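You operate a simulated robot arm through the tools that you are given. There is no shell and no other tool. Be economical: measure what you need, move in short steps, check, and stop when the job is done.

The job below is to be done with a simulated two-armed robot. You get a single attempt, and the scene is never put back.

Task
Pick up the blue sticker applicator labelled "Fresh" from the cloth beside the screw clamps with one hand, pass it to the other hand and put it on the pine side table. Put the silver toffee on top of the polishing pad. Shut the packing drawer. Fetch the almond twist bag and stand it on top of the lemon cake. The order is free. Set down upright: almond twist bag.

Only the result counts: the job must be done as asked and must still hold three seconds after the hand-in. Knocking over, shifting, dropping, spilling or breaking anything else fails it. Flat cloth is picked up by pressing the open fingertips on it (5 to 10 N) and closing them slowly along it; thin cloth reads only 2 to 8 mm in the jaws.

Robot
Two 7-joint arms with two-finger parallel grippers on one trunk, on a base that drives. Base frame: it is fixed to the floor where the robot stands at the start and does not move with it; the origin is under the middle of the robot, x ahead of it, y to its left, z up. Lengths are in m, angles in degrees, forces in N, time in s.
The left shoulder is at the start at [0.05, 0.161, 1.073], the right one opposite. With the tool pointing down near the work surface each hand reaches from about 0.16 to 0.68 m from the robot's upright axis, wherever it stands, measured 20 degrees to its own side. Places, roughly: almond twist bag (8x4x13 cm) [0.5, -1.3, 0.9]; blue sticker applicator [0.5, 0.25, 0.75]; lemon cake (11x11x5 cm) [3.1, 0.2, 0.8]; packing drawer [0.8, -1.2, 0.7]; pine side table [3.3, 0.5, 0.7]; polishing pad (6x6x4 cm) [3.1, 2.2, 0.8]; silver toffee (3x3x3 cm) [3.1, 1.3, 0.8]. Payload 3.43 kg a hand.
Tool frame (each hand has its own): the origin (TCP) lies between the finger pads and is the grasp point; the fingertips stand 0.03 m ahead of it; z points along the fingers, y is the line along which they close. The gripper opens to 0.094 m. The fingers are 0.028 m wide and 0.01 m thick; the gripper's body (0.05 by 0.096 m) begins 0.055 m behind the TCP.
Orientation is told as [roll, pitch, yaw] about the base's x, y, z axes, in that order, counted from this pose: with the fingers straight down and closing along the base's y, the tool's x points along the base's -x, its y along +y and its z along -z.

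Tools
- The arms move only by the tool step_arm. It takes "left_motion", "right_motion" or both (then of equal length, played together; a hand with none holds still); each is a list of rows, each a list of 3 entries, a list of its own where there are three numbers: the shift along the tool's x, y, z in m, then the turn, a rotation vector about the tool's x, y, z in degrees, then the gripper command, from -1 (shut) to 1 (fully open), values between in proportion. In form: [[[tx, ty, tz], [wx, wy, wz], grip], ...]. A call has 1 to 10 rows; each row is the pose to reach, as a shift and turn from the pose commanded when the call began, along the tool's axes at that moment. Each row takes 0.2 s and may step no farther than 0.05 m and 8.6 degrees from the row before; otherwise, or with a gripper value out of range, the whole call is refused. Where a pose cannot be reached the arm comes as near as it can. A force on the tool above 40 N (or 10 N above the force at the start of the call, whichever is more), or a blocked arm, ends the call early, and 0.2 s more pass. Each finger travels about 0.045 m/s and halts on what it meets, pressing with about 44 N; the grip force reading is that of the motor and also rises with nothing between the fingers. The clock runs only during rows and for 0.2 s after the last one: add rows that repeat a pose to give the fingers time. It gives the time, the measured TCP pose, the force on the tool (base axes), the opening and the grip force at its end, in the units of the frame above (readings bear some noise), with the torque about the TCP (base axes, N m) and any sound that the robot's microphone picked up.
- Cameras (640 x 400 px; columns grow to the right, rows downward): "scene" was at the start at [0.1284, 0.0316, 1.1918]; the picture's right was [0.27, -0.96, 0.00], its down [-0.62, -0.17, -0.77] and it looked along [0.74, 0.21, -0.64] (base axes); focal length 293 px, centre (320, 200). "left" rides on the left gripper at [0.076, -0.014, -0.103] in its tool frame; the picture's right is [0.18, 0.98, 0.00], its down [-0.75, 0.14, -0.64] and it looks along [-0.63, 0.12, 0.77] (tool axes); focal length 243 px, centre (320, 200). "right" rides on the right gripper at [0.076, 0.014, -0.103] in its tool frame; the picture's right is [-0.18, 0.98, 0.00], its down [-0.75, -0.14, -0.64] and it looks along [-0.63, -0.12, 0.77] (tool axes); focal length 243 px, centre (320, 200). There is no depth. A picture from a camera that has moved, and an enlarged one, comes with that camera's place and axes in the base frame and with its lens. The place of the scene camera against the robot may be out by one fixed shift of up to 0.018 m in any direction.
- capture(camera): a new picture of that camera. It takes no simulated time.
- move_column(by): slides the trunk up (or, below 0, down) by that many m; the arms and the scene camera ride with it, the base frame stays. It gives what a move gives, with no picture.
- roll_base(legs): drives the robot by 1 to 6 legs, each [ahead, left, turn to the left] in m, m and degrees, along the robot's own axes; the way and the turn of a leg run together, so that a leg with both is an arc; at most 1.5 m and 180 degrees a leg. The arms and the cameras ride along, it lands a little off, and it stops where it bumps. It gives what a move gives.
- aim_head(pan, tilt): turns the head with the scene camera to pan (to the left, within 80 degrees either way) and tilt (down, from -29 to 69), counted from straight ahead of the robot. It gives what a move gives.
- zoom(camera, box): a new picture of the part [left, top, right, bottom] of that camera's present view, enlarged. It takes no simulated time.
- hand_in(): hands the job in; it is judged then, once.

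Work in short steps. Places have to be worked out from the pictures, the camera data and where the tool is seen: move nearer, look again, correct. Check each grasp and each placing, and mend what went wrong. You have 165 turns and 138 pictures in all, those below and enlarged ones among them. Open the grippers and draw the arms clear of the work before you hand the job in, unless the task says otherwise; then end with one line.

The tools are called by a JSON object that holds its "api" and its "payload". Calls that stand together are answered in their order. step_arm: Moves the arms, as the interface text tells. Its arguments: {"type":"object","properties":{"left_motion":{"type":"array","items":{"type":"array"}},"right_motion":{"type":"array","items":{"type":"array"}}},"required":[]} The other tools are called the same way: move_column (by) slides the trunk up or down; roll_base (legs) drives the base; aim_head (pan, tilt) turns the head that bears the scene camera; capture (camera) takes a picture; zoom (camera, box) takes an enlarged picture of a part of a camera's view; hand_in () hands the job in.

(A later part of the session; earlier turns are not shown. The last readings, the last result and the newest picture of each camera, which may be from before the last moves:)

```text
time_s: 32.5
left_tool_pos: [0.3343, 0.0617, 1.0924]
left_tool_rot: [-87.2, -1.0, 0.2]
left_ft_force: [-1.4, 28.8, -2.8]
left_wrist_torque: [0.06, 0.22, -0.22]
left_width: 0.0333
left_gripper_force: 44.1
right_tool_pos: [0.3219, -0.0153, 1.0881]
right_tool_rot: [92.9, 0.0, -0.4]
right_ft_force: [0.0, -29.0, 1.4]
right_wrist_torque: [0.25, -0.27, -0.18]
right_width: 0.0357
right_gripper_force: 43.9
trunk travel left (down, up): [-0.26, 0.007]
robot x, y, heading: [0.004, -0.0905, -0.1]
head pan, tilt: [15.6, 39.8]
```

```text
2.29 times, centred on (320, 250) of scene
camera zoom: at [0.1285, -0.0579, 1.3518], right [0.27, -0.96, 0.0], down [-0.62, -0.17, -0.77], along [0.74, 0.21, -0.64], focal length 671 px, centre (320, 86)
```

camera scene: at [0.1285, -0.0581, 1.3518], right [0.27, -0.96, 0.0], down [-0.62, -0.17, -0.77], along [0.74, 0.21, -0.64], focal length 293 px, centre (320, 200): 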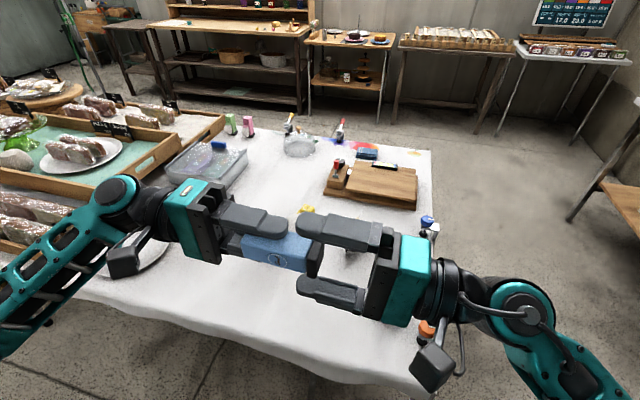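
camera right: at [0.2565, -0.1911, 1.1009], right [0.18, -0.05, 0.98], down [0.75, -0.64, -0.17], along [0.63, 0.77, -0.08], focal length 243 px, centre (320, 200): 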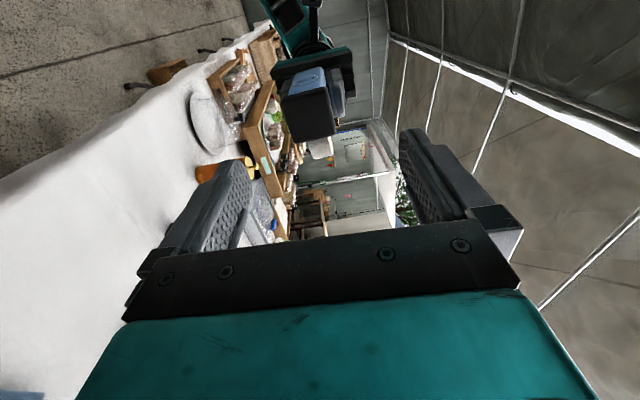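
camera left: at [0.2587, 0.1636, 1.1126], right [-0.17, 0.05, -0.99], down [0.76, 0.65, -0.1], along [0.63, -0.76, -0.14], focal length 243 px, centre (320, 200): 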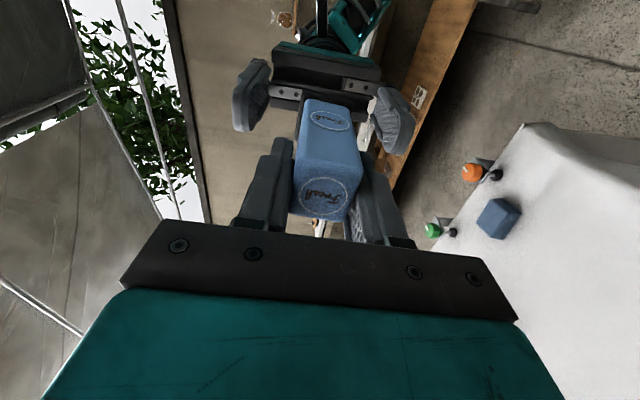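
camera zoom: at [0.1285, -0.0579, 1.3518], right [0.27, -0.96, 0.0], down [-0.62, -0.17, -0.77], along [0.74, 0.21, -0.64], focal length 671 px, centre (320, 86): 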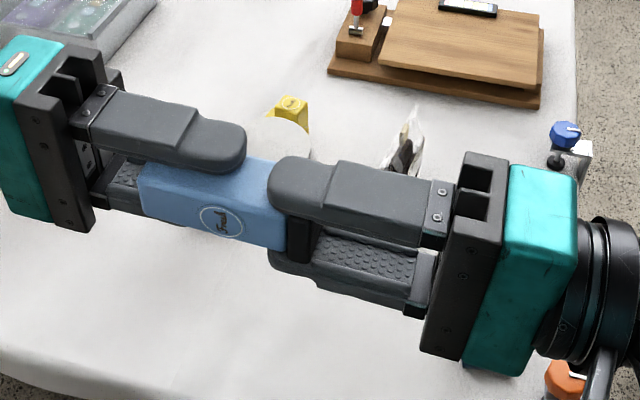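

The grip is only at the right fingertips and shows axial load. I reopen, advance 9 mm, and close again.

{"api": "step_arm", "payload": {"right_motion": [[[0, 0, 0], [0, 0, 0], -0.1], [[0, 0, 0], [0, 0, 0], -0.1], [[0, 0, 0.005], [0, 0, 0], -0.1], [[0, 0, 0.01], [0, 0, 0], -0.1], [[0, 0, 0.01], [0, 0, 0], -0.1], [[0, 0, 0.01], [0, 0, 0], -0.4], [[0, 0, 0.01], [0, 0, 0], -0.8], [[0, 0, 0.01], [0, 0, 0], -1], [[0, 0, 0.01], [0, 0, 0], -1]]}}

{"api": "zoom", "payload": {"camera": "scene", "box": [180, 170, 460, 330]}}

```text
time_s: 34.5
left_tool_pos: [0.3343, 0.0601, 1.0922]
left_tool_rot: [-87.2, -1.1, -0.1]
left_ft_force: [0.4, -21.0, -5.4]
left_wrist_torque: [0.15, 0.27, 0.15]
left_width: 0.0335
left_gripper_force: 44.1
right_tool_pos: [0.3215, -0.004, 1.09]
right_tool_rot: [92.9, 0.0, 0.1]
right_ft_force: [-0.1, 21.0, 4.3]
right_wrist_torque: [0.1, -0.39, 0.13]
right_width: 0.04
right_gripper_force: 44.2
trunk travel left (down, up): [-0.26, 0.007]
robot x, y, heading: [0.0026, -0.0851, 0.0]
head pan, tilt: [15.6, 39.8]
```

```text
2.29 times, centred on (320, 250) of scene
camera zoom: at [0.1285, -0.0579, 1.3518], right [0.27, -0.96, 0.0], down [-0.62, -0.17, -0.77], along [0.74, 0.21, -0.64], focal length 671 px, centre (320, 86)
```

zoom: 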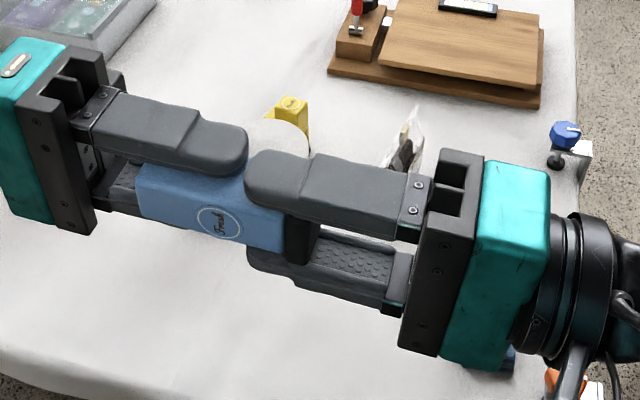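

Now the right holds the base firmly (40 mm wide, ~2.5 cm overlap). Open the left and withdraw it.

{"api": "step_arm", "payload": {"left_motion": [[[0, 0, 0], [0, 0, 0], -0.2], [[0, 0, 0], [0, 0, 0], 0.2], [[0, 0, 0], [0, 0, 0], 0.6], [[0, 0, -0.02], [0, 0, 0], 0.6], [[0, 0, -0.05], [0, 0, 0], 0.6], [[0, 0, -0.08], [0, 0, 0], 0.6], [[0, 0, -0.11], [0, 0, 0], 0.6]]}}

{"api": "capture", "payload": {"camera": "scene"}}

```text
time_s: 36.1
left_tool_pos: [0.3339, 0.1721, 1.0985]
left_tool_rot: [-87.3, -1.1, 0.0]
left_ft_force: [0.8, 0.1, -0.2]
left_wrist_torque: [0.04, 0.02, -0.01]
left_width: 0.0753
left_gripper_force: 0.0
right_tool_pos: [0.3203, -0.0048, 1.0902]
right_tool_rot: [92.8, 0.0, -0.1]
right_ft_force: [0.0, -0.6, -0.1]
right_wrist_torque: [-0.03, 0.0, -0.03]
right_width: 0.0396
right_gripper_force: 44.3
trunk travel left (down, up): [-0.26, 0.007]
robot x, y, heading: [0.0001, -0.0912, -0.1]
head pan, tilt: [15.6, 39.8]
```

```text
107 pictures are left
camera scene: at [0.1285, -0.0577, 1.3518], right [0.27, -0.96, 0.0], down [-0.62, -0.17, -0.77], along [0.74, 0.21, -0.64], focal length 293 px, centre (320, 200)
```

scene: 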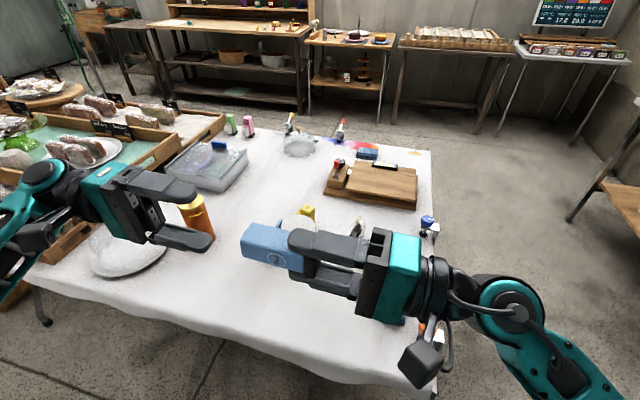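

Handover worked. Rotate both hands back to pointing down (right carries the block upside-down), and look to the right.

{"api": "step_arm", "payload": {"left_motion": [[[0, 0, -0.004], [-8.6, 0, 0], 0.6], [[0, 0, -0.008], [-17.2, 0, 0], 0.6], [[0, 0, -0.012], [-25.8, 0, 0], 0.6], [[0, 0, -0.016], [-34.4, 0, 0], 0.6], [[0, 0, -0.02], [-43, 0, 0], 0.6], [[0, 0, -0.024], [-51.6, 0, 0], 0.6], [[0, 0, -0.028], [-60.2, 0, 0], 0.6], [[0, 0, -0.03], [-68.8, 0, 0], 0.6], [[0, 0, -0.03], [-77.4, 0, 0], 0.6], [[0, 0, -0.03], [-86, 0, 0], 0.6]], "right_motion": [[[0, 0, -0.02], [8.6, 0, 0], -1], [[0, 0, -0.04], [17.2, 0, 0], -1], [[0, 0, -0.06], [25.8, 0, 0], -1], [[0, 0, -0.08], [34.4, 0, 0], -1], [[0, 0, -0.1], [43, 0, 0], -1], [[0, 0, -0.12], [51.6, 0, 0], -1], [[0, 0, -0.14], [60.2, 0, 0], -1], [[0, 0, -0.16], [68.8, 0, 0], -1], [[0, 0, -0.18], [77.4, 0, 0], -1], [[0, 0, -0.19], [86, 0, 0], -1]]}}

{"api": "aim_head", "payload": {"pan": -65, "tilt": 30}}

{"api": "capture", "payload": {"camera": "scene"}}

```text
time_s: 38.3
left_tool_pos: [0.3333, 0.2026, 1.1002]
left_tool_rot: [-1.0, -1.1, 0.1]
left_ft_force: [0.4, 0.6, -0.2]
left_wrist_torque: [-0.02, -0.01, -0.01]
left_width: 0.075
left_gripper_force: 0.0
right_tool_pos: [0.3214, -0.1955, 1.0801]
right_tool_rot: [6.7, 0.0, -0.2]
right_ft_force: [-0.4, 0.2, -0.2]
right_wrist_torque: [-0.04, 0.0, 0.01]
right_width: 0.0396
right_gripper_force: 44.1
trunk travel left (down, up): [-0.26, 0.007]
robot x, y, heading: [-0.0032, -0.0911, -0.1]
head pan, tilt: [15.6, 39.8]
```

```text
time_s: 39.8
left_tool_pos: [0.3337, 0.2025, 1.1009]
left_tool_rot: [-1.4, -1.1, 0.0]
left_ft_force: [-0.7, -0.2, 0.5]
left_wrist_torque: [-0.01, 0.02, -0.02]
left_width: 0.0752
left_gripper_force: 0.0
right_tool_pos: [0.3211, -0.1952, 1.0795]
right_tool_rot: [6.9, 0.0, 0.0]
right_ft_force: [-0.7, 0.1, 0.4]
right_wrist_torque: [-0.03, -0.01, 0.01]
right_width: 0.0397
right_gripper_force: 43.7
trunk travel left (down, up): [-0.26, 0.007]
robot x, y, heading: [0.0021, -0.0919, -0.1]
head pan, tilt: [-65.0, 30.0]
```

```text
106 pictures are left
camera scene: at [0.0848, -0.1628, 1.3669], right [-0.91, -0.42, 0.0], down [-0.21, 0.45, -0.87], along [0.37, -0.78, -0.5], focal length 293 px, centre (320, 200)
```

scene: 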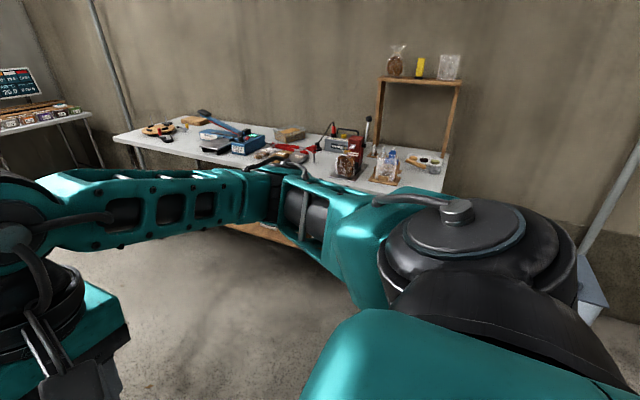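

Zoom on the bench to identify the almond twist bag and the drawer.

{"api": "zoom", "payload": {"camera": "scene", "box": [300, 30, 480, 210]}}

{"api": "zoom", "payload": {"camera": "scene", "box": [110, 90, 330, 260]}}

```text
2.22 times, centred on (390, 120) of scene
camera zoom: at [0.0848, -0.1628, 1.3669], right [-0.91, -0.42, 0.0], down [-0.21, 0.45, -0.87], along [0.37, -0.78, -0.5], focal length 652 px, centre (164, 378)
```

zoom: 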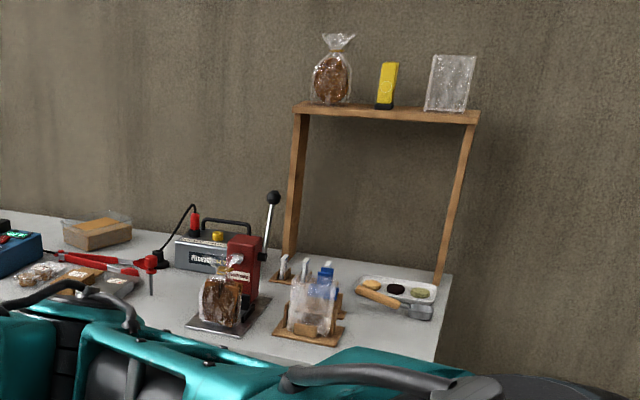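

```text
2.35 times, centred on (220, 175) of scene
camera zoom: at [0.0848, -0.1628, 1.3669], right [-0.91, -0.42, 0.0], down [-0.21, 0.45, -0.87], along [0.37, -0.78, -0.5], focal length 690 px, centre (555, 259)
```

zoom: 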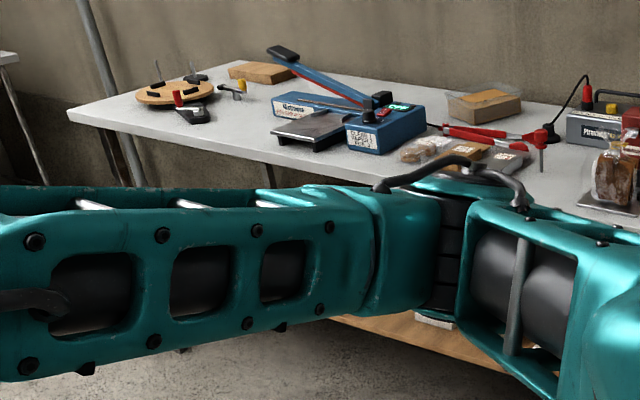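

The bag in front of the red press is the likely target. Back off slightly, turn right 90°, then look.

{"api": "roll_base", "payload": {"legs": [[-0.12, 0, 0], [0, 0, -90]]}}

{"api": "aim_head", "payload": {"pan": 25, "tilt": 30}}

{"api": "capture", "payload": {"camera": "scene"}}

```text
time_s: 44.9
left_tool_pos: [0.1711, -0.4231, 1.0997]
left_tool_rot: [-1.1, -1.1, -89.9]
left_ft_force: [-0.5, 0.4, 0.1]
left_wrist_torque: [0.02, -0.03, 0.01]
left_width: 0.075
left_gripper_force: 0.1
right_tool_pos: [-0.2254, -0.4107, 1.0795]
right_tool_rot: [6.8, 0.0, -90.2]
right_ft_force: [-0.2, -0.7, 0.5]
right_wrist_torque: [0.05, 0.0, 0.03]
right_width: 0.0395
right_gripper_force: 44.6
trunk travel left (down, up): [-0.26, 0.007]
robot x, y, heading: [-0.1222, -0.0912, -90.4]
head pan, tilt: [-65.0, 30.0]
```

```text
time_s: 46.5
left_tool_pos: [0.171, -0.4218, 1.1005]
left_tool_rot: [-1.2, -1.2, -89.9]
left_ft_force: [0.2, 0.8, -0.1]
left_wrist_torque: [-0.01, 0.03, 0.01]
left_width: 0.0751
left_gripper_force: 0.1
right_tool_pos: [-0.2251, -0.4111, 1.0806]
right_tool_rot: [6.7, -0.1, -90.0]
right_ft_force: [-0.3, -0.5, 0.1]
right_wrist_torque: [0.01, 0.02, 0.01]
right_width: 0.0398
right_gripper_force: 43.9
trunk travel left (down, up): [-0.26, 0.007]
robot x, y, heading: [-0.1168, -0.0897, -90.0]
head pan, tilt: [25.0, 30.0]
```

```text
103 pictures are left
camera scene: at [-0.0758, -0.203, 1.3669], right [-0.91, -0.42, 0.0], down [-0.21, 0.45, -0.87], along [0.37, -0.78, -0.5], focal length 293 px, centre (320, 200)
```

scene: 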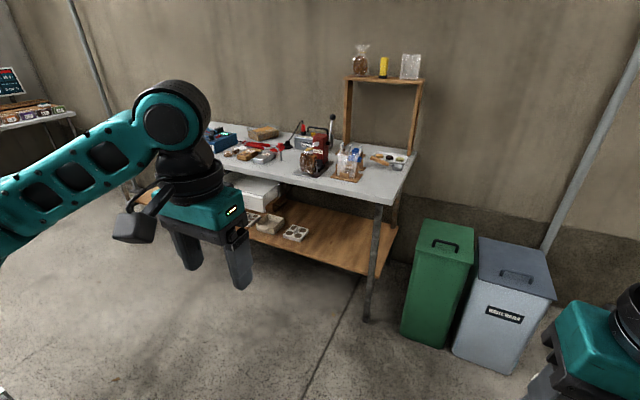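

Drive ahead 0.55 m and left 0.5 m to stand before the bench, then look.

{"api": "roll_base", "payload": {"legs": [[0.55, 0, 0], [0, 0.5, 0]]}}

{"api": "aim_head", "payload": {"pan": 0, "tilt": 45}}

{"api": "capture", "payload": {"camera": "scene"}}

```text
time_s: 54.2
left_tool_pos: [0.6725, -0.9619, 1.1002]
left_tool_rot: [-1.3, -1.1, -89.4]
left_ft_force: [0.1, 0.2, -0.1]
left_wrist_torque: [-0.03, -0.02, -0.02]
left_width: 0.075
left_gripper_force: 0.0
right_tool_pos: [0.276, -0.9542, 1.0786]
right_tool_rot: [6.8, 0.0, -89.6]
right_ft_force: [0.0, 0.4, -0.9]
right_wrist_torque: [0.0, 0.04, -0.01]
right_width: 0.0397
right_gripper_force: 43.9
trunk travel left (down, up): [-0.26, 0.007]
robot x, y, heading: [0.3824, -0.6314, -89.5]
head pan, tilt: [25.0, 30.0]
```

```text
time_s: 55.0
left_tool_pos: [0.6735, -0.961, 1.1004]
left_tool_rot: [-1.3, -1.1, -89.4]
left_ft_force: [0.5, -0.3, -0.6]
left_wrist_torque: [-0.02, 0.0, -0.04]
left_width: 0.0752
left_gripper_force: 0.2
right_tool_pos: [0.2771, -0.9542, 1.0791]
right_tool_rot: [6.8, 0.0, -89.5]
right_ft_force: [1.2, -0.4, 0.2]
right_wrist_torque: [0.03, -0.01, -0.01]
right_width: 0.0399
right_gripper_force: 44.3
trunk travel left (down, up): [-0.26, 0.007]
robot x, y, heading: [0.3811, -0.6323, -89.4]
head pan, tilt: [0.0, 45.0]
```

```text
102 pictures are left
camera scene: at [0.3863, -0.7443, 1.3443], right [-1.0, -0.01, 0.0], down [-0.01, 0.71, -0.71], along [0.01, -0.71, -0.71], focal length 293 px, centre (320, 200)
```

scene: 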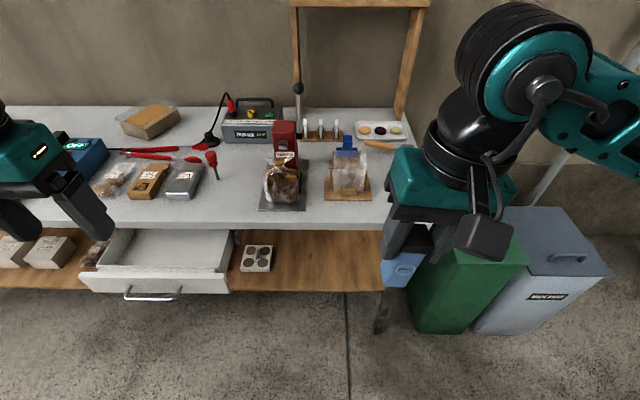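

Drawer is open left of me; the bag stands on a metal plate under the press. Zoom on both.

{"api": "zoom", "payload": {"camera": "scene", "box": [220, 80, 400, 220]}}

{"api": "zoom", "payload": {"camera": "scene", "box": [60, 200, 300, 320]}}

```text
2.86 times, centred on (310, 150) of scene
camera zoom: at [0.3863, -0.7443, 1.3443], right [-1.0, -0.01, 0.0], down [-0.01, 0.71, -0.71], along [0.01, -0.71, -0.71], focal length 838 px, centre (349, 343)
```

zoom: 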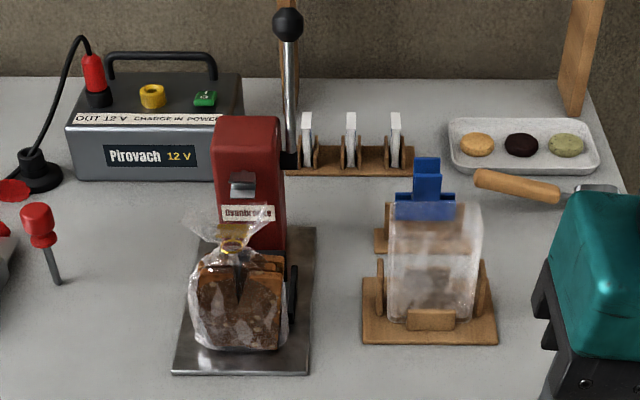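

```text
2.67 times, centred on (180, 260) of scene
camera zoom: at [0.3863, -0.7443, 1.3443], right [-1.0, -0.01, 0.0], down [-0.01, 0.71, -0.71], along [0.01, -0.71, -0.71], focal length 782 px, centre (693, 40)
```

zoom: 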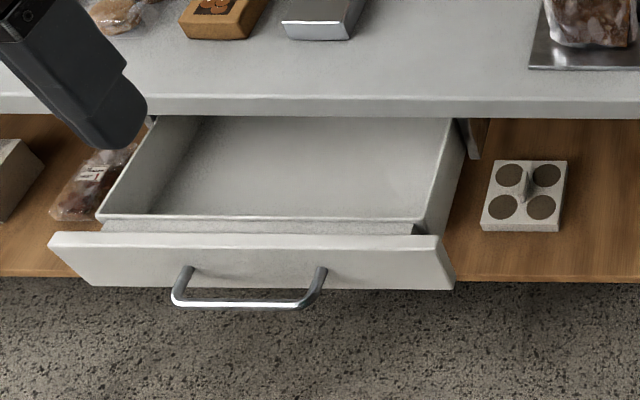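

Drawer handle is at about (0.79, −1.08, 0.68), bench edge at y≈−1.21. Shut it first: drive left 0.2 m and lower the trunk.

{"api": "roll_base", "payload": {"legs": [[0, 0.2, 0]]}}

{"api": "move_column", "payload": {"by": -0.13}}

{"api": "capture", "payload": {"camera": "left"}}

{"api": "capture", "payload": {"camera": "scene"}}

```text
time_s: 57.4
left_tool_pos: [0.8733, -0.958, 1.1005]
left_tool_rot: [-1.3, -1.1, -89.3]
left_ft_force: [-0.3, 0.3, 0.6]
left_wrist_torque: [0.0, 0.0, -0.04]
left_width: 0.0751
left_gripper_force: 0.1
right_tool_pos: [0.4763, -0.9516, 1.0793]
right_tool_rot: [6.8, 0.0, -89.5]
right_ft_force: [-0.5, -0.2, 0.3]
right_wrist_torque: [0.02, 0.02, -0.01]
right_width: 0.0397
right_gripper_force: 44.0
trunk travel left (down, up): [-0.26, 0.007]
robot x, y, heading: [0.5778, -0.6276, -89.5]
head pan, tilt: [0.0, 45.0]
```

```text
time_s: 59.0
left_tool_pos: [0.8733, -0.9586, 0.9706]
left_tool_rot: [-1.2, -1.0, -89.2]
left_ft_force: [0.3, 0.4, -0.4]
left_wrist_torque: [-0.01, 0.01, 0.02]
left_width: 0.0753
left_gripper_force: 0.1
right_tool_pos: [0.4767, -0.9517, 0.9501]
right_tool_rot: [6.7, 0.0, -89.4]
right_ft_force: [-0.4, -0.5, 0.2]
right_wrist_torque: [0.02, -0.01, 0.01]
right_width: 0.0397
right_gripper_force: 44.3
trunk travel left (down, up): [-0.13, 0.137]
robot x, y, heading: [0.5789, -0.6253, -89.3]
head pan, tilt: [0.0, 45.0]
```

```text
99 pictures are left
camera left: at [0.8609, -0.8797, 1.0735], right [0.98, 0.2, -0.02], down [0.16, -0.74, 0.65], along [0.11, -0.64, -0.76], focal length 243 px, centre (320, 200)
```

left: 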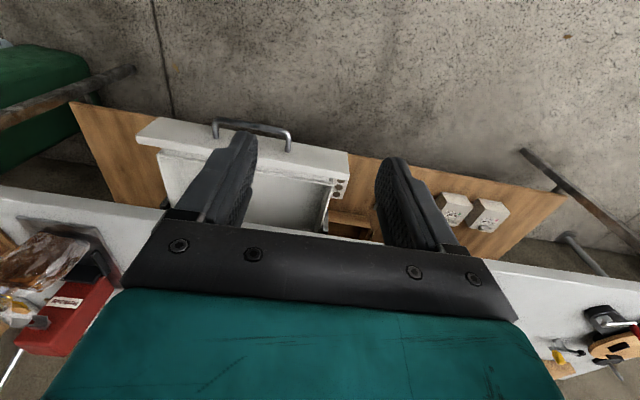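

```text
98 pictures are left
camera scene: at [0.5857, -0.7419, 1.2143], right [-1.0, -0.01, 0.0], down [-0.01, 0.71, -0.71], along [0.01, -0.71, -0.71], focal length 293 px, centre (320, 200)
```

scene: 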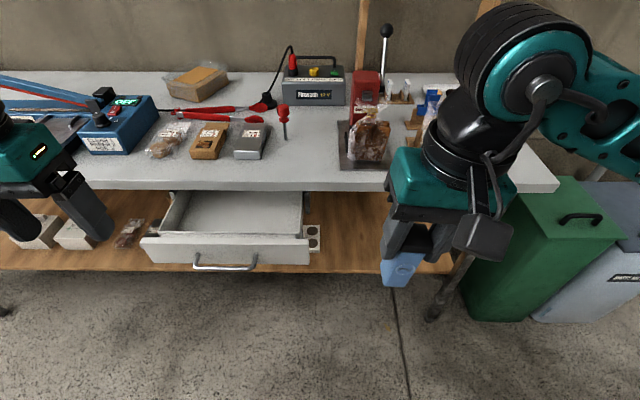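

Handle bar triangulates to (0.78, −1.06, 0.71). Close the left fingers and descend in front of the bar.

{"api": "step_arm", "payload": {"left_motion": [[[-0.01, -0.03, 0.03], [0, 0, 0], -1], [[-0.02, -0.06, 0.06], [0, 0, 0], -1], [[-0.03, -0.093, 0.09], [0, 0, 0], -1], [[-0.03, -0.093, 0.13], [0, 0, 0], -1], [[-0.03, -0.093, 0.17], [0, 0, 0], -1], [[-0.03, -0.093, 0.21], [0, 0, 0], -1], [[-0.03, -0.093, 0.246], [0, 0, 0], -1], [[-0.03, -0.093, 0.246], [0, 0, 0], -1], [[-0.03, -0.093, 0.246], [0, 0, 0], -1]]}}

{"api": "capture", "payload": {"camera": "scene"}}

{"api": "capture", "payload": {"camera": "left"}}

```text
time_s: 61.0
left_tool_pos: [0.7736, -0.9952, 0.7268]
left_tool_rot: [-1.2, -1.1, -89.2]
left_ft_force: [0.0, -0.3, 0.8]
left_wrist_torque: [0.0, 0.01, 0.01]
left_width: 0.0
left_gripper_force: 33.3
right_tool_pos: [0.4764, -0.9521, 0.9491]
right_tool_rot: [6.8, 0.0, -89.4]
right_ft_force: [0.6, 0.1, 0.3]
right_wrist_torque: [0.04, 0.05, 0.03]
right_width: 0.0397
right_gripper_force: 44.6
trunk travel left (down, up): [-0.13, 0.137]
robot x, y, heading: [0.5807, -0.628, -89.2]
head pan, tilt: [0.0, 45.0]
```

```text
97 pictures are left
camera scene: at [0.5857, -0.742, 1.2142], right [-1.0, -0.01, 0.0], down [-0.01, 0.71, -0.71], along [0.01, -0.71, -0.71], focal length 293 px, centre (320, 200)
```

scene: 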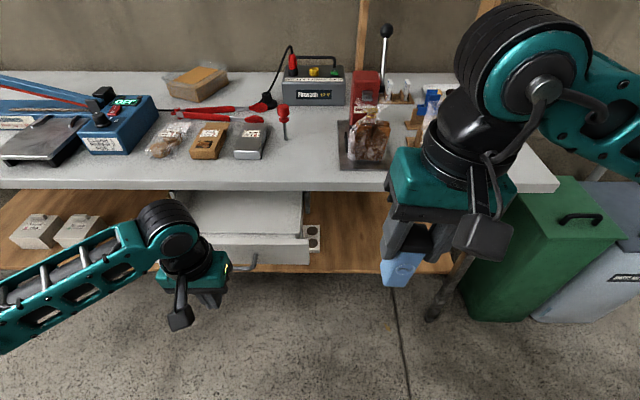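

```text
96 pictures are left
camera left: at [0.7623, -0.9151, 0.83], right [0.98, 0.2, -0.02], down [0.16, -0.74, 0.65], along [0.11, -0.64, -0.76], focal length 243 px, centre (320, 200)
```

left: 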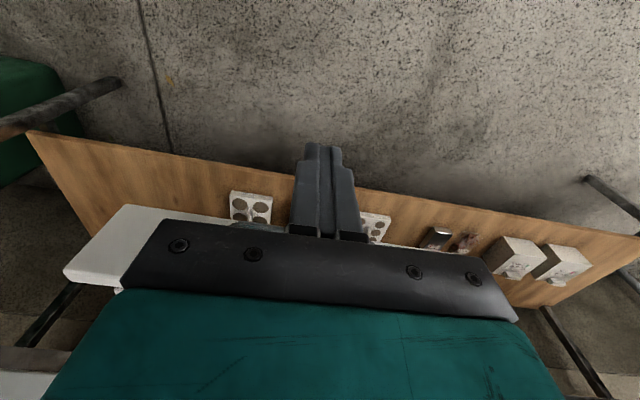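

Now push toward −y in small steps.

{"api": "step_arm", "payload": {"left_motion": [[[-0.02, 0, 0], [0, 0, 0], -1], [[-0.04, 0, 0], [0, 0, 0], -1], [[-0.06, 0, 0], [0, 0, 0], -1], [[-0.08, 0, 0], [0, 0, 0], -1], [[-0.1, 0, 0], [0, 0, 0], -1], [[-0.12, 0, 0], [0, 0, 0], -1]]}}

{"api": "capture", "payload": {"camera": "scene"}}

```text
time_s: 62.4
left_tool_pos: [0.7749, -1.1158, 0.7296]
left_tool_rot: [-1.2, -1.1, -89.3]
left_ft_force: [0.8, -1.0, 0.4]
left_wrist_torque: [0.01, 0.02, 0.02]
left_width: 0.0
left_gripper_force: 33.0
right_tool_pos: [0.4772, -0.9514, 0.9492]
right_tool_rot: [6.8, -0.1, -89.4]
right_ft_force: [-0.1, -0.1, -0.2]
right_wrist_torque: [0.04, -0.01, -0.01]
right_width: 0.0399
right_gripper_force: 43.9
trunk travel left (down, up): [-0.13, 0.137]
robot x, y, heading: [0.5782, -0.6269, -89.5]
head pan, tilt: [0.0, 45.0]
```

```text
95 pictures are left
camera scene: at [0.5857, -0.7421, 1.2142], right [-1.0, -0.01, 0.0], down [-0.01, 0.71, -0.71], along [0.01, -0.71, -0.71], focal length 293 px, centre (320, 200)
```

scene: 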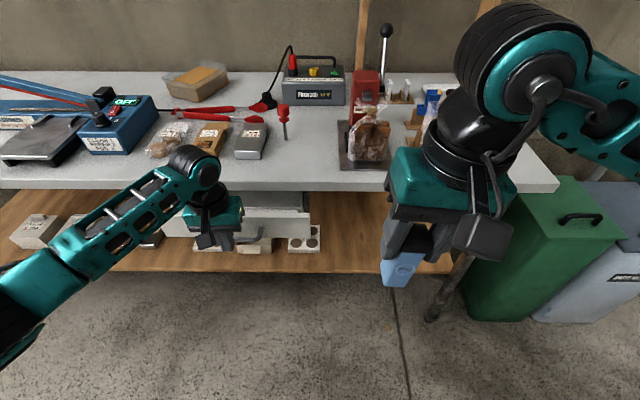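

Drawer is following. Keep pushing in 1 cm steps until resistance.

{"api": "step_arm", "payload": {"left_motion": [[[-0.01, 0, 0], [0, 0, 0], -1], [[-0.02, 0, 0], [0, 0, 0], -1], [[-0.03, 0, 0], [0, 0, 0], -1], [[-0.04, 0, 0], [0, 0, 0], -1], [[-0.05, 0, 0], [0, 0, 0], -1]]}}

{"api": "zoom", "payload": {"camera": "scene", "box": [120, 160, 340, 280]}}

```text
time_s: 63.6
left_tool_pos: [0.7778, -1.1662, 0.7317]
left_tool_rot: [-1.3, -1.3, -89.3]
left_ft_force: [-0.2, -0.3, 0.9]
left_wrist_torque: [-0.01, -0.03, -0.04]
left_width: 0.0001
left_gripper_force: 33.0
right_tool_pos: [0.4762, -0.9515, 0.9493]
right_tool_rot: [6.8, 0.0, -89.4]
right_ft_force: [-0.5, 0.8, -0.4]
right_wrist_torque: [-0.01, 0.0, 0.01]
right_width: 0.0399
right_gripper_force: 43.7
trunk travel left (down, up): [-0.13, 0.137]
robot x, y, heading: [0.5805, -0.6305, -89.5]
head pan, tilt: [0.0, 45.0]
```

```text
2.91 times, centred on (230, 220) of scene
camera zoom: at [0.5857, -0.742, 1.2142], right [-1.0, -0.01, 0.0], down [-0.01, 0.71, -0.71], along [0.01, -0.71, -0.71], focal length 853 px, centre (582, 142)
```

zoom: 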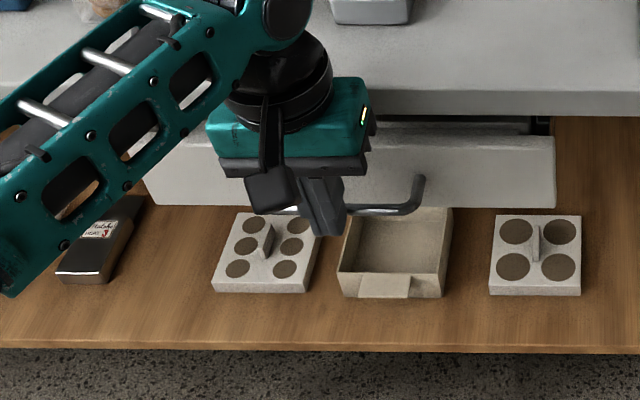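

A small gap remains; push another 3 cm carefully.

{"api": "step_arm", "payload": {"left_motion": [[[-0.007, 0, 0], [0, 0, 0], -1], [[-0.014, 0, 0], [0, 0, 0], -1], [[-0.021, 0, 0], [0, 0, 0], -1], [[-0.028, 0, 0], [0, 0, 0], -1]]}}

{"api": "zoom", "payload": {"camera": "scene", "box": [120, 160, 340, 280]}}

```text
time_s: 64.2
left_tool_pos: [0.7775, -1.1712, 0.7298]
left_tool_rot: [-1.1, -0.3, -89.5]
left_ft_force: [0.8, 21.6, 11.5]
left_wrist_torque: [-1.83, 0.26, -0.23]
left_width: 0.0
left_gripper_force: 33.2
right_tool_pos: [0.4772, -0.9494, 0.9511]
right_tool_rot: [6.8, -0.2, -89.2]
right_ft_force: [-0.5, 0.5, -0.3]
right_wrist_torque: [-0.01, -0.03, 0.02]
right_width: 0.04
right_gripper_force: 44.2
trunk travel left (down, up): [-0.13, 0.137]
robot x, y, heading: [0.572, -0.6279, -89.3]
head pan, tilt: [0.0, 45.0]
stopped in row 3 (left hand): the force on the tool passed its limit at 49 N (the readings are from after the stop); the commanded pose is now the measured one
```

```text
2.91 times, centred on (230, 220) of scene
camera zoom: at [0.5858, -0.7382, 1.2148], right [-1.0, -0.01, 0.0], down [-0.01, 0.7, -0.71], along [0.01, -0.71, -0.71], focal length 853 px, centre (582, 142)
```

zoom: 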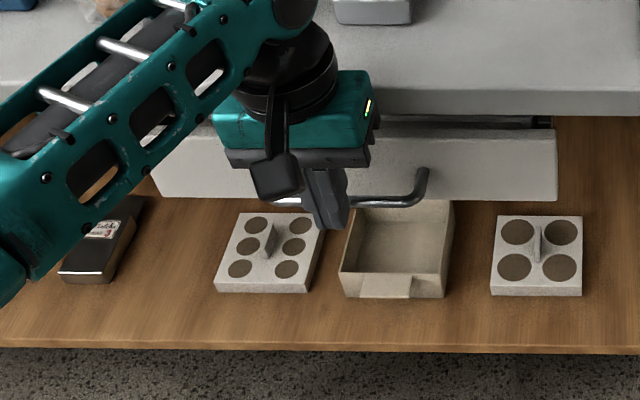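

The torque shows the gripper body hit the bench edge, not the drawer's stop. Back off and tilt the fingers forward so only the tips reach in.

{"api": "step_arm", "payload": {"left_motion": [[[0.03, 0, 0], [0, 0, 0], -1], [[0.05, 0, 0], [0, -8, 0], -1], [[0.055, 0, 0], [0, -16, 0], -1], [[0.06, 0, 0], [0, -24, 0], -1], [[0.06, 0, 0], [0, -32, 0], -1], [[0.06, 0, 0], [0, -40, 0], -1], [[0.06, 0, 0], [0, -40, 0], -1]]}}

{"api": "capture", "payload": {"camera": "scene"}}

{"api": "capture", "payload": {"camera": "left"}}

```text
time_s: 65.8
left_tool_pos: [0.7772, -1.1138, 0.7284]
left_tool_rot: [-1.4, -40.4, -88.8]
left_ft_force: [-0.4, -0.4, -0.9]
left_wrist_torque: [0.01, 0.0, -0.02]
left_width: 0.0002
left_gripper_force: 33.2
right_tool_pos: [0.4776, -0.9516, 0.9502]
right_tool_rot: [6.8, 0.1, -89.4]
right_ft_force: [0.9, 0.2, 0.3]
right_wrist_torque: [0.06, 0.03, 0.04]
right_width: 0.0396
right_gripper_force: 43.6
trunk travel left (down, up): [-0.13, 0.137]
robot x, y, heading: [0.5754, -0.6288, -88.9]
head pan, tilt: [0.0, 45.0]
```

```text
92 pictures are left
camera scene: at [0.5859, -0.7414, 1.2143], right [-1.0, -0.01, 0.0], down [-0.01, 0.71, -0.71], along [0.01, -0.71, -0.71], focal length 293 px, centre (320, 200)
```

scene: 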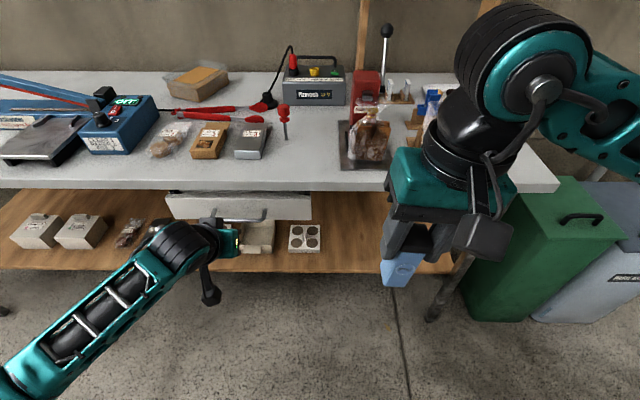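

```text
91 pictures are left
camera left: at [0.7637, -0.9886, 0.7582], right [0.98, 0.15, -0.14], down [0.16, -0.16, 0.97], along [0.12, -0.98, -0.18], focal length 243 px, centre (320, 200)
```

left: 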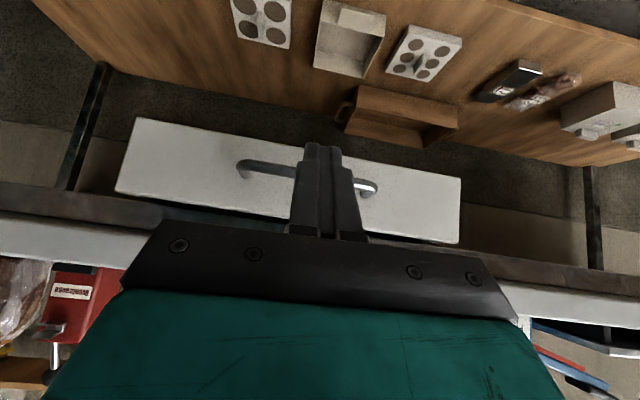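

Clear view: fingertips are at the bar. Push along −y with the tilted hand.

{"api": "step_arm", "payload": {"left_motion": [[[-0.0154, 0, 0.0128], [0, 0, 0], -1], [[-0.0308, 0, 0.0256], [0, 0, 0], -1], [[-0.046, 0, 0.038], [0, 0, 0], -1], [[-0.058, 0, 0.048], [0, 0, 0], -1], [[-0.066, 0, 0.055], [0, 0, 0], -1], [[-0.074, 0, 0.0615], [0, 0, 0], -1], [[-0.082, 0, 0.068], [0, 0, 0], -1]]}}

{"api": "capture", "payload": {"camera": "left"}}

{"api": "zoom", "payload": {"camera": "scene", "box": [120, 160, 340, 280]}}

```text
time_s: 66.8
left_tool_pos: [0.7774, -1.1736, 0.7285]
left_tool_rot: [-1.5, -39.7, -88.6]
left_ft_force: [0.4, 11.7, 9.3]
left_wrist_torque: [0.14, -0.07, 0.08]
left_width: 0.0003
left_gripper_force: 33.1
right_tool_pos: [0.477, -0.9502, 0.9495]
right_tool_rot: [6.7, -0.1, -89.3]
right_ft_force: [-0.4, 0.6, -1.2]
right_wrist_torque: [-0.02, 0.0, 0.0]
right_width: 0.0397
right_gripper_force: 43.6
trunk travel left (down, up): [-0.13, 0.137]
robot x, y, heading: [0.58, -0.6293, -89.1]
head pan, tilt: [0.0, 45.0]
stopped in row 4 (left hand): the force on the tool passed its limit at 50 N (the readings are from after the stop); the commanded pose is now the measured one
```

```text
90 pictures are left
camera left: at [0.764, -1.0495, 0.7597], right [0.98, 0.15, -0.14], down [0.16, -0.17, 0.97], along [0.12, -0.97, -0.19], focal length 243 px, centre (320, 200)
```

left: 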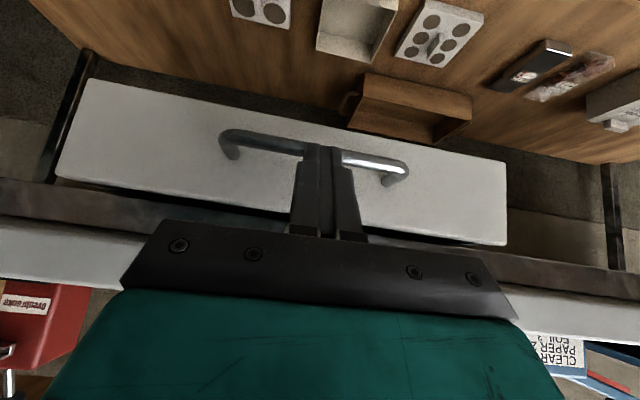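

```text
2.91 times, centred on (230, 220) of scene
camera zoom: at [0.5859, -0.7396, 1.2147], right [-1.0, -0.01, 0.0], down [-0.01, 0.71, -0.71], along [0.01, -0.71, -0.71], focal length 853 px, centre (582, 142)
```

zoom: 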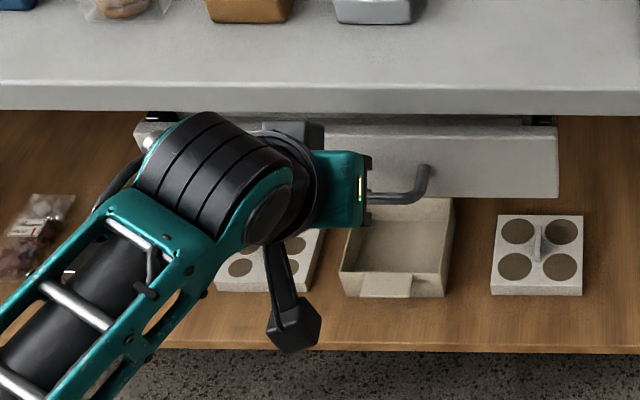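

Contact at the bar; may be impact or end stop. Push slowly in 4 mm steps to tell.

{"api": "step_arm", "payload": {"left_motion": [[[-0.003, 0, 0.0026], [0, 0, 0], -1], [[-0.006, 0, 0.005], [0, 0, 0], -1], [[-0.009, 0, 0.0077], [0, 0, 0], -1], [[-0.012, 0, 0.01], [0, 0, 0], -1], [[-0.015, 0, 0.0128], [0, 0, 0], -1], [[-0.018, 0, 0.015], [0, 0, 0], -1], [[-0.021, 0, 0.0175], [0, 0, 0], -1], [[-0.024, 0, 0.02], [0, 0, 0], -1]]}}

{"api": "capture", "payload": {"camera": "left"}}

```text
time_s: 67.2
left_tool_pos: [0.7777, -1.1747, 0.7273]
left_tool_rot: [-1.4, -39.6, -88.5]
left_ft_force: [2.0, 19.8, 16.9]
left_wrist_torque: [0.17, -0.16, 0.07]
left_width: 0.0
left_gripper_force: 33.1
right_tool_pos: [0.4775, -0.9489, 0.9506]
right_tool_rot: [6.8, -0.1, -89.2]
right_ft_force: [-0.4, 0.4, -0.2]
right_wrist_torque: [0.01, 0.01, -0.02]
right_width: 0.04
right_gripper_force: 44.0
trunk travel left (down, up): [-0.13, 0.137]
robot x, y, heading: [0.5774, -0.6287, -89.2]
head pan, tilt: [0.0, 45.0]
stopped in row 2 (left hand): the force on the tool passed its limit at 45 N (the readings are from after the stop); the commanded pose is now the measured one
```

```text
88 pictures are left
camera left: at [0.764, -1.0498, 0.7602], right [0.98, 0.15, -0.14], down [0.16, -0.17, 0.97], along [0.12, -0.97, -0.19], focal length 243 px, centre (320, 200)
```

left: 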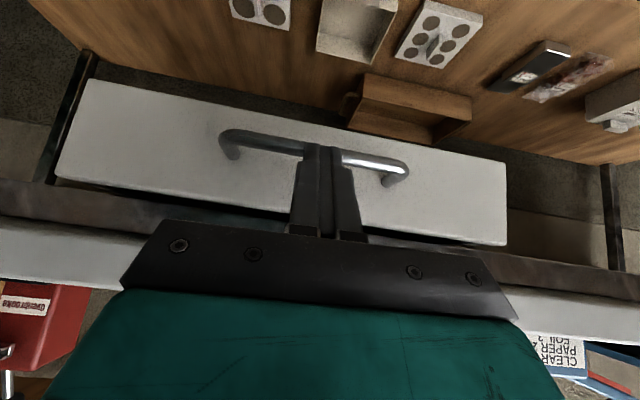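

It doesn't budge at ~45 N and the panel is about flush with the bench: it's shut. Withdraw the hand, straighten and lift.

{"api": "step_arm", "payload": {"left_motion": [[[0.03, 0, -0.025], [0, 0, 0], -1], [[0.06, 0, -0.05], [0, 0, 0], -1], [[0.085, 0, -0.07], [0, 8, 0], -0.5], [[0.085, 0, -0.07], [0, 16, 0], 0], [[0.07, 0, -0.09], [0, 24, 0], 0.4], [[0.05, 0, -0.12], [0, 32, 0], 0.8], [[0.025, 0, -0.15], [0, 40, 0], 1], [[0.0, 0, -0.18], [0, 40, 0], 1], [[-0.03, 0, -0.21], [0, 40, 0], 1], [[-0.06, 0, -0.24], [0, 40, 0], 1]]}}

{"api": "capture", "payload": {"camera": "scene"}}

{"api": "capture", "payload": {"camera": "left"}}

```text
time_s: 69.4
left_tool_pos: [0.7811, -1.0705, 0.9465]
left_tool_rot: [-1.0, 0.8, -89.4]
left_ft_force: [0.9, 0.3, 0.7]
left_wrist_torque: [0.04, 0.0, 0.0]
left_width: 0.0941
left_gripper_force: 0.0
right_tool_pos: [0.478, -0.9504, 0.9498]
right_tool_rot: [6.7, 0.0, -89.3]
right_ft_force: [-0.5, -0.2, 0.6]
right_wrist_torque: [-0.01, 0.04, 0.04]
right_width: 0.0397
right_gripper_force: 44.3
trunk travel left (down, up): [-0.13, 0.137]
robot x, y, heading: [0.5754, -0.633, -88.9]
head pan, tilt: [0.0, 45.0]
```

```text
87 pictures are left
camera scene: at [0.5861, -0.7407, 1.2142], right [-1.0, -0.02, 0.0], down [-0.01, 0.71, -0.71], along [0.01, -0.71, -0.71], focal length 293 px, centre (320, 200)
```

scene: 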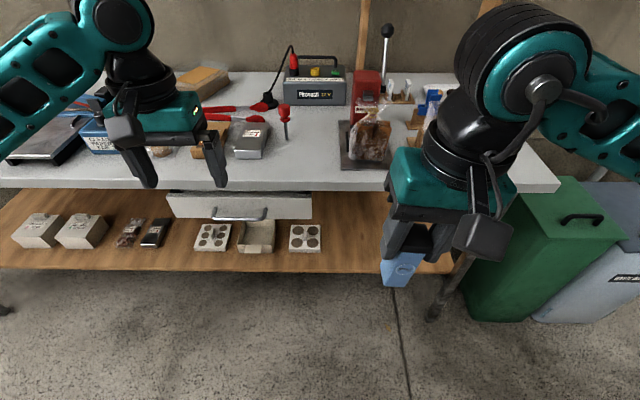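

```text
86 pictures are left
camera left: at [0.7696, -0.9954, 1.0529], right [0.98, 0.19, -0.02], down [0.16, -0.76, 0.63], along [0.11, -0.62, -0.78], focal length 243 px, centre (320, 200)
```

left: 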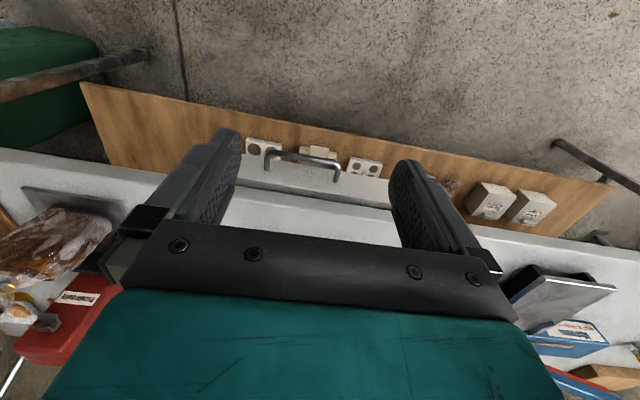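

Zoom to verify the drawer is flush.

{"api": "zoom", "payload": {"camera": "scene", "box": [150, 170, 330, 240]}}

{"api": "zoom", "payload": {"camera": "left", "box": [200, 120, 440, 240]}}

```text
3.56 times, centred on (240, 205) of scene
camera zoom: at [0.5861, -0.7407, 1.2142], right [-1.0, -0.02, 0.0], down [-0.01, 0.71, -0.71], along [0.01, -0.71, -0.71], focal length 1043 px, centre (604, 182)
```

zoom: 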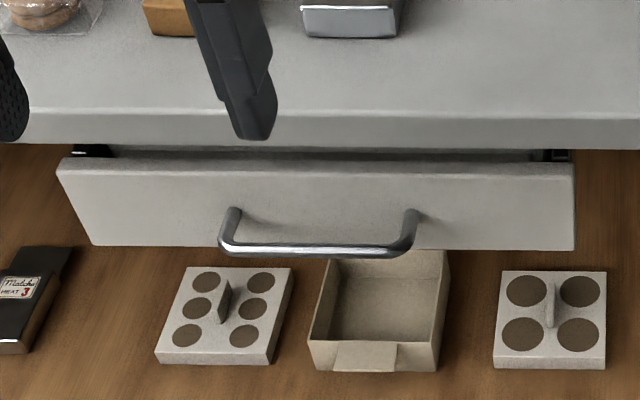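

```text
2.67 times, centred on (320, 180) of left
camera zoom: at [0.7696, -0.9954, 1.0529], right [0.98, 0.19, -0.02], down [0.16, -0.76, 0.63], along [0.11, -0.62, -0.78], focal length 647 px, centre (320, 253)
```

zoom: 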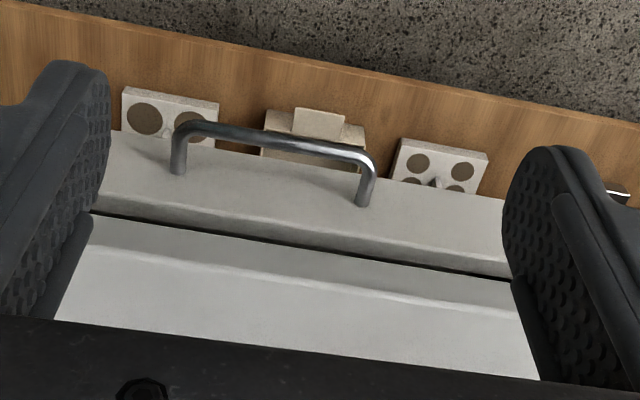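

The panel is flush with the bench edge: shut. Now raise the trunk 0.1 m and reposition so the bag is ahead-left.

{"api": "move_column", "payload": {"by": 0.1}}

{"api": "roll_base", "payload": {"legs": [[0, -0.27, 0], [0.06, 0, 0]]}}

{"api": "capture", "payload": {"camera": "left"}}

{"api": "capture", "payload": {"camera": "scene"}}

```text
time_s: 70.7
left_tool_pos: [0.7812, -1.0726, 1.0482]
left_tool_rot: [-1.2, 0.7, -89.6]
left_ft_force: [0.3, 0.6, -0.1]
left_wrist_torque: [-0.01, -0.01, -0.01]
left_width: 0.094
left_gripper_force: 0.1
right_tool_pos: [0.477, -0.9505, 1.0493]
right_tool_rot: [6.8, -0.1, -89.2]
right_ft_force: [0.2, -1.2, -0.2]
right_wrist_torque: [-0.01, 0.0, 0.01]
right_width: 0.0398
right_gripper_force: 43.6
trunk travel left (down, up): [-0.23, 0.037]
robot x, y, heading: [0.5811, -0.6285, -89.2]
head pan, tilt: [0.0, 45.0]
```

```text
time_s: 74.3
left_tool_pos: [0.5114, -1.1352, 1.0468]
left_tool_rot: [-1.1, 0.8, -89.5]
left_ft_force: [0.1, -0.8, 0.2]
left_wrist_torque: [0.03, 0.0, 0.0]
left_width: 0.0943
left_gripper_force: 0.1
right_tool_pos: [0.2085, -1.0157, 1.0494]
right_tool_rot: [6.7, 0.2, -89.3]
right_ft_force: [-0.2, 0.6, -0.4]
right_wrist_torque: [0.01, 0.02, -0.01]
right_width: 0.0399
right_gripper_force: 43.8
trunk travel left (down, up): [-0.23, 0.037]
robot x, y, heading: [0.3048, -0.6865, -88.9]
head pan, tilt: [0.0, 45.0]
```

```text
83 pictures are left
camera left: at [0.4997, -1.06, 1.1524], right [0.98, 0.19, -0.02], down [0.16, -0.76, 0.63], along [0.11, -0.62, -0.78], focal length 243 px, centre (320, 200)
```

left: 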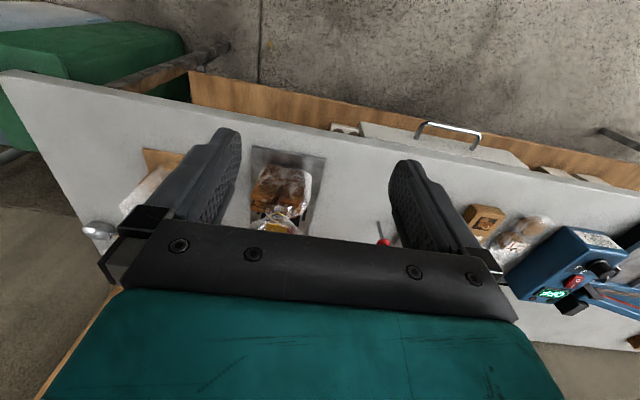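

```text
82 pictures are left
camera scene: at [0.3163, -0.8053, 1.3141], right [-1.0, -0.02, 0.0], down [-0.01, 0.71, -0.71], along [0.01, -0.71, -0.71], focal length 293 px, centre (320, 200)
```

scene: 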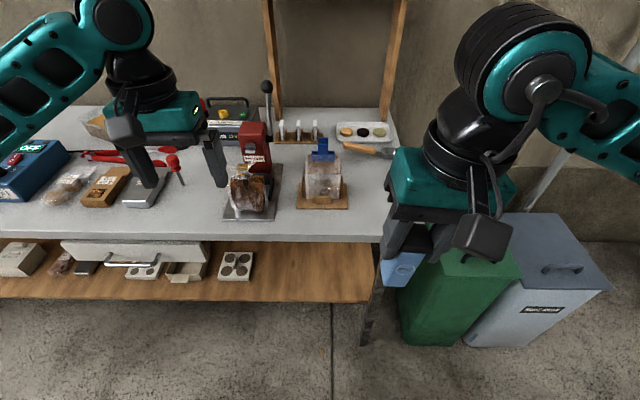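

{"api": "zoom", "payload": {"camera": "left", "box": [220, 130, 380, 240]}}

{"api": "zoom", "payload": {"camera": "scene", "box": [200, 100, 300, 230]}}

```text
3.64 times, centred on (300, 185) of left
camera zoom: at [0.4997, -1.06, 1.1524], right [0.98, 0.19, -0.02], down [0.16, -0.76, 0.63], along [0.11, -0.62, -0.78], focal length 882 px, centre (393, 254)
```

zoom: 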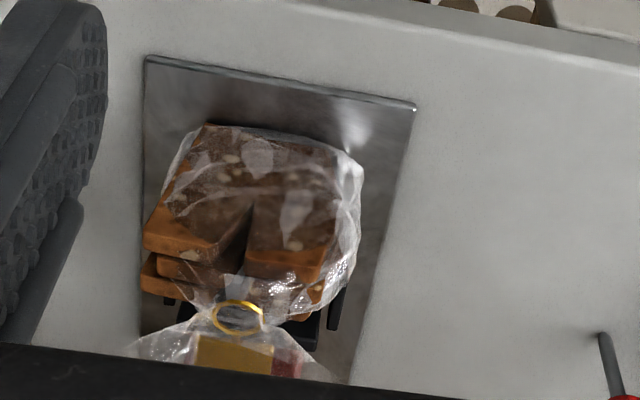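

```text
3.08 times, centred on (250, 165) of scene
camera zoom: at [0.3163, -0.8053, 1.3141], right [-1.0, -0.02, 0.0], down [-0.01, 0.71, -0.71], along [0.01, -0.71, -0.71], focal length 903 px, centre (535, 308)
```

zoom: 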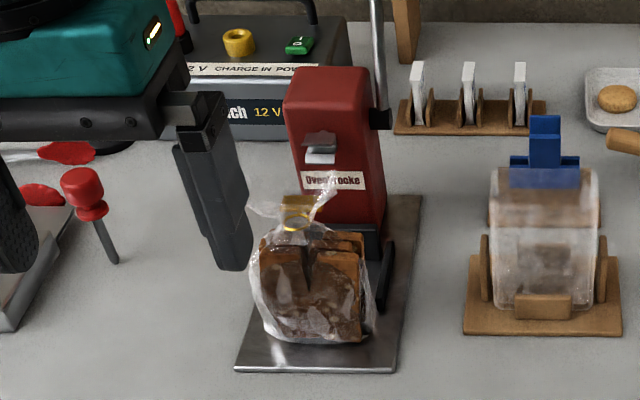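

This is clearly the almond twist bag; centre ≈(0.484, −1.272), 8 cm along x, 4 cm along y, with free space behind it. I'll grip across its 4 cm depth, so I turn the robot 45° to the right and reposition.

{"api": "roll_base", "payload": {"legs": [[0, 0, -45], [-0.225, 0.353, 0]]}}

{"api": "capture", "payload": {"camera": "scene"}}

```text
time_s: 80.0
left_tool_pos: [0.5501, -1.2335, 1.0471]
left_tool_rot: [-1.1, 0.7, -134.2]
left_ft_force: [-0.1, 0.1, -0.6]
left_wrist_torque: [0.0, 0.02, 0.01]
left_width: 0.0938
left_gripper_force: 0.1
right_tool_pos: [0.4177, -0.9348, 1.0501]
right_tool_rot: [6.8, 0.0, -134.1]
right_ft_force: [-0.3, 0.4, -0.5]
right_wrist_torque: [0.0, 0.02, -0.03]
right_width: 0.0399
right_gripper_force: 44.1
trunk travel left (down, up): [-0.23, 0.037]
robot x, y, heading: [0.7166, -0.773, -133.8]
head pan, tilt: [0.0, 45.0]
```

```text
79 pictures are left
camera scene: at [0.6394, -0.8543, 1.3143], right [-0.72, 0.69, 0.0], down [0.49, 0.51, -0.71], along [-0.49, -0.51, -0.71], focal length 293 px, centre (320, 200)
```

scene: 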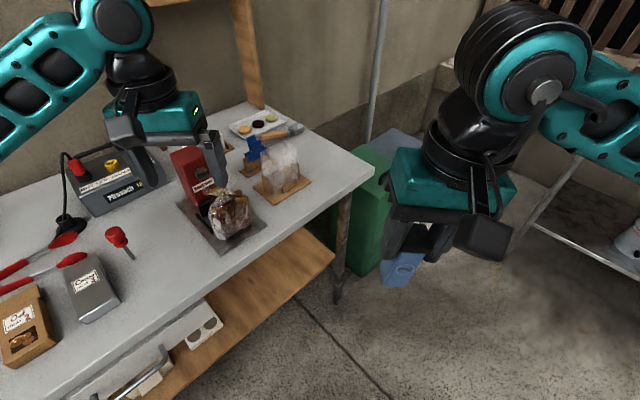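

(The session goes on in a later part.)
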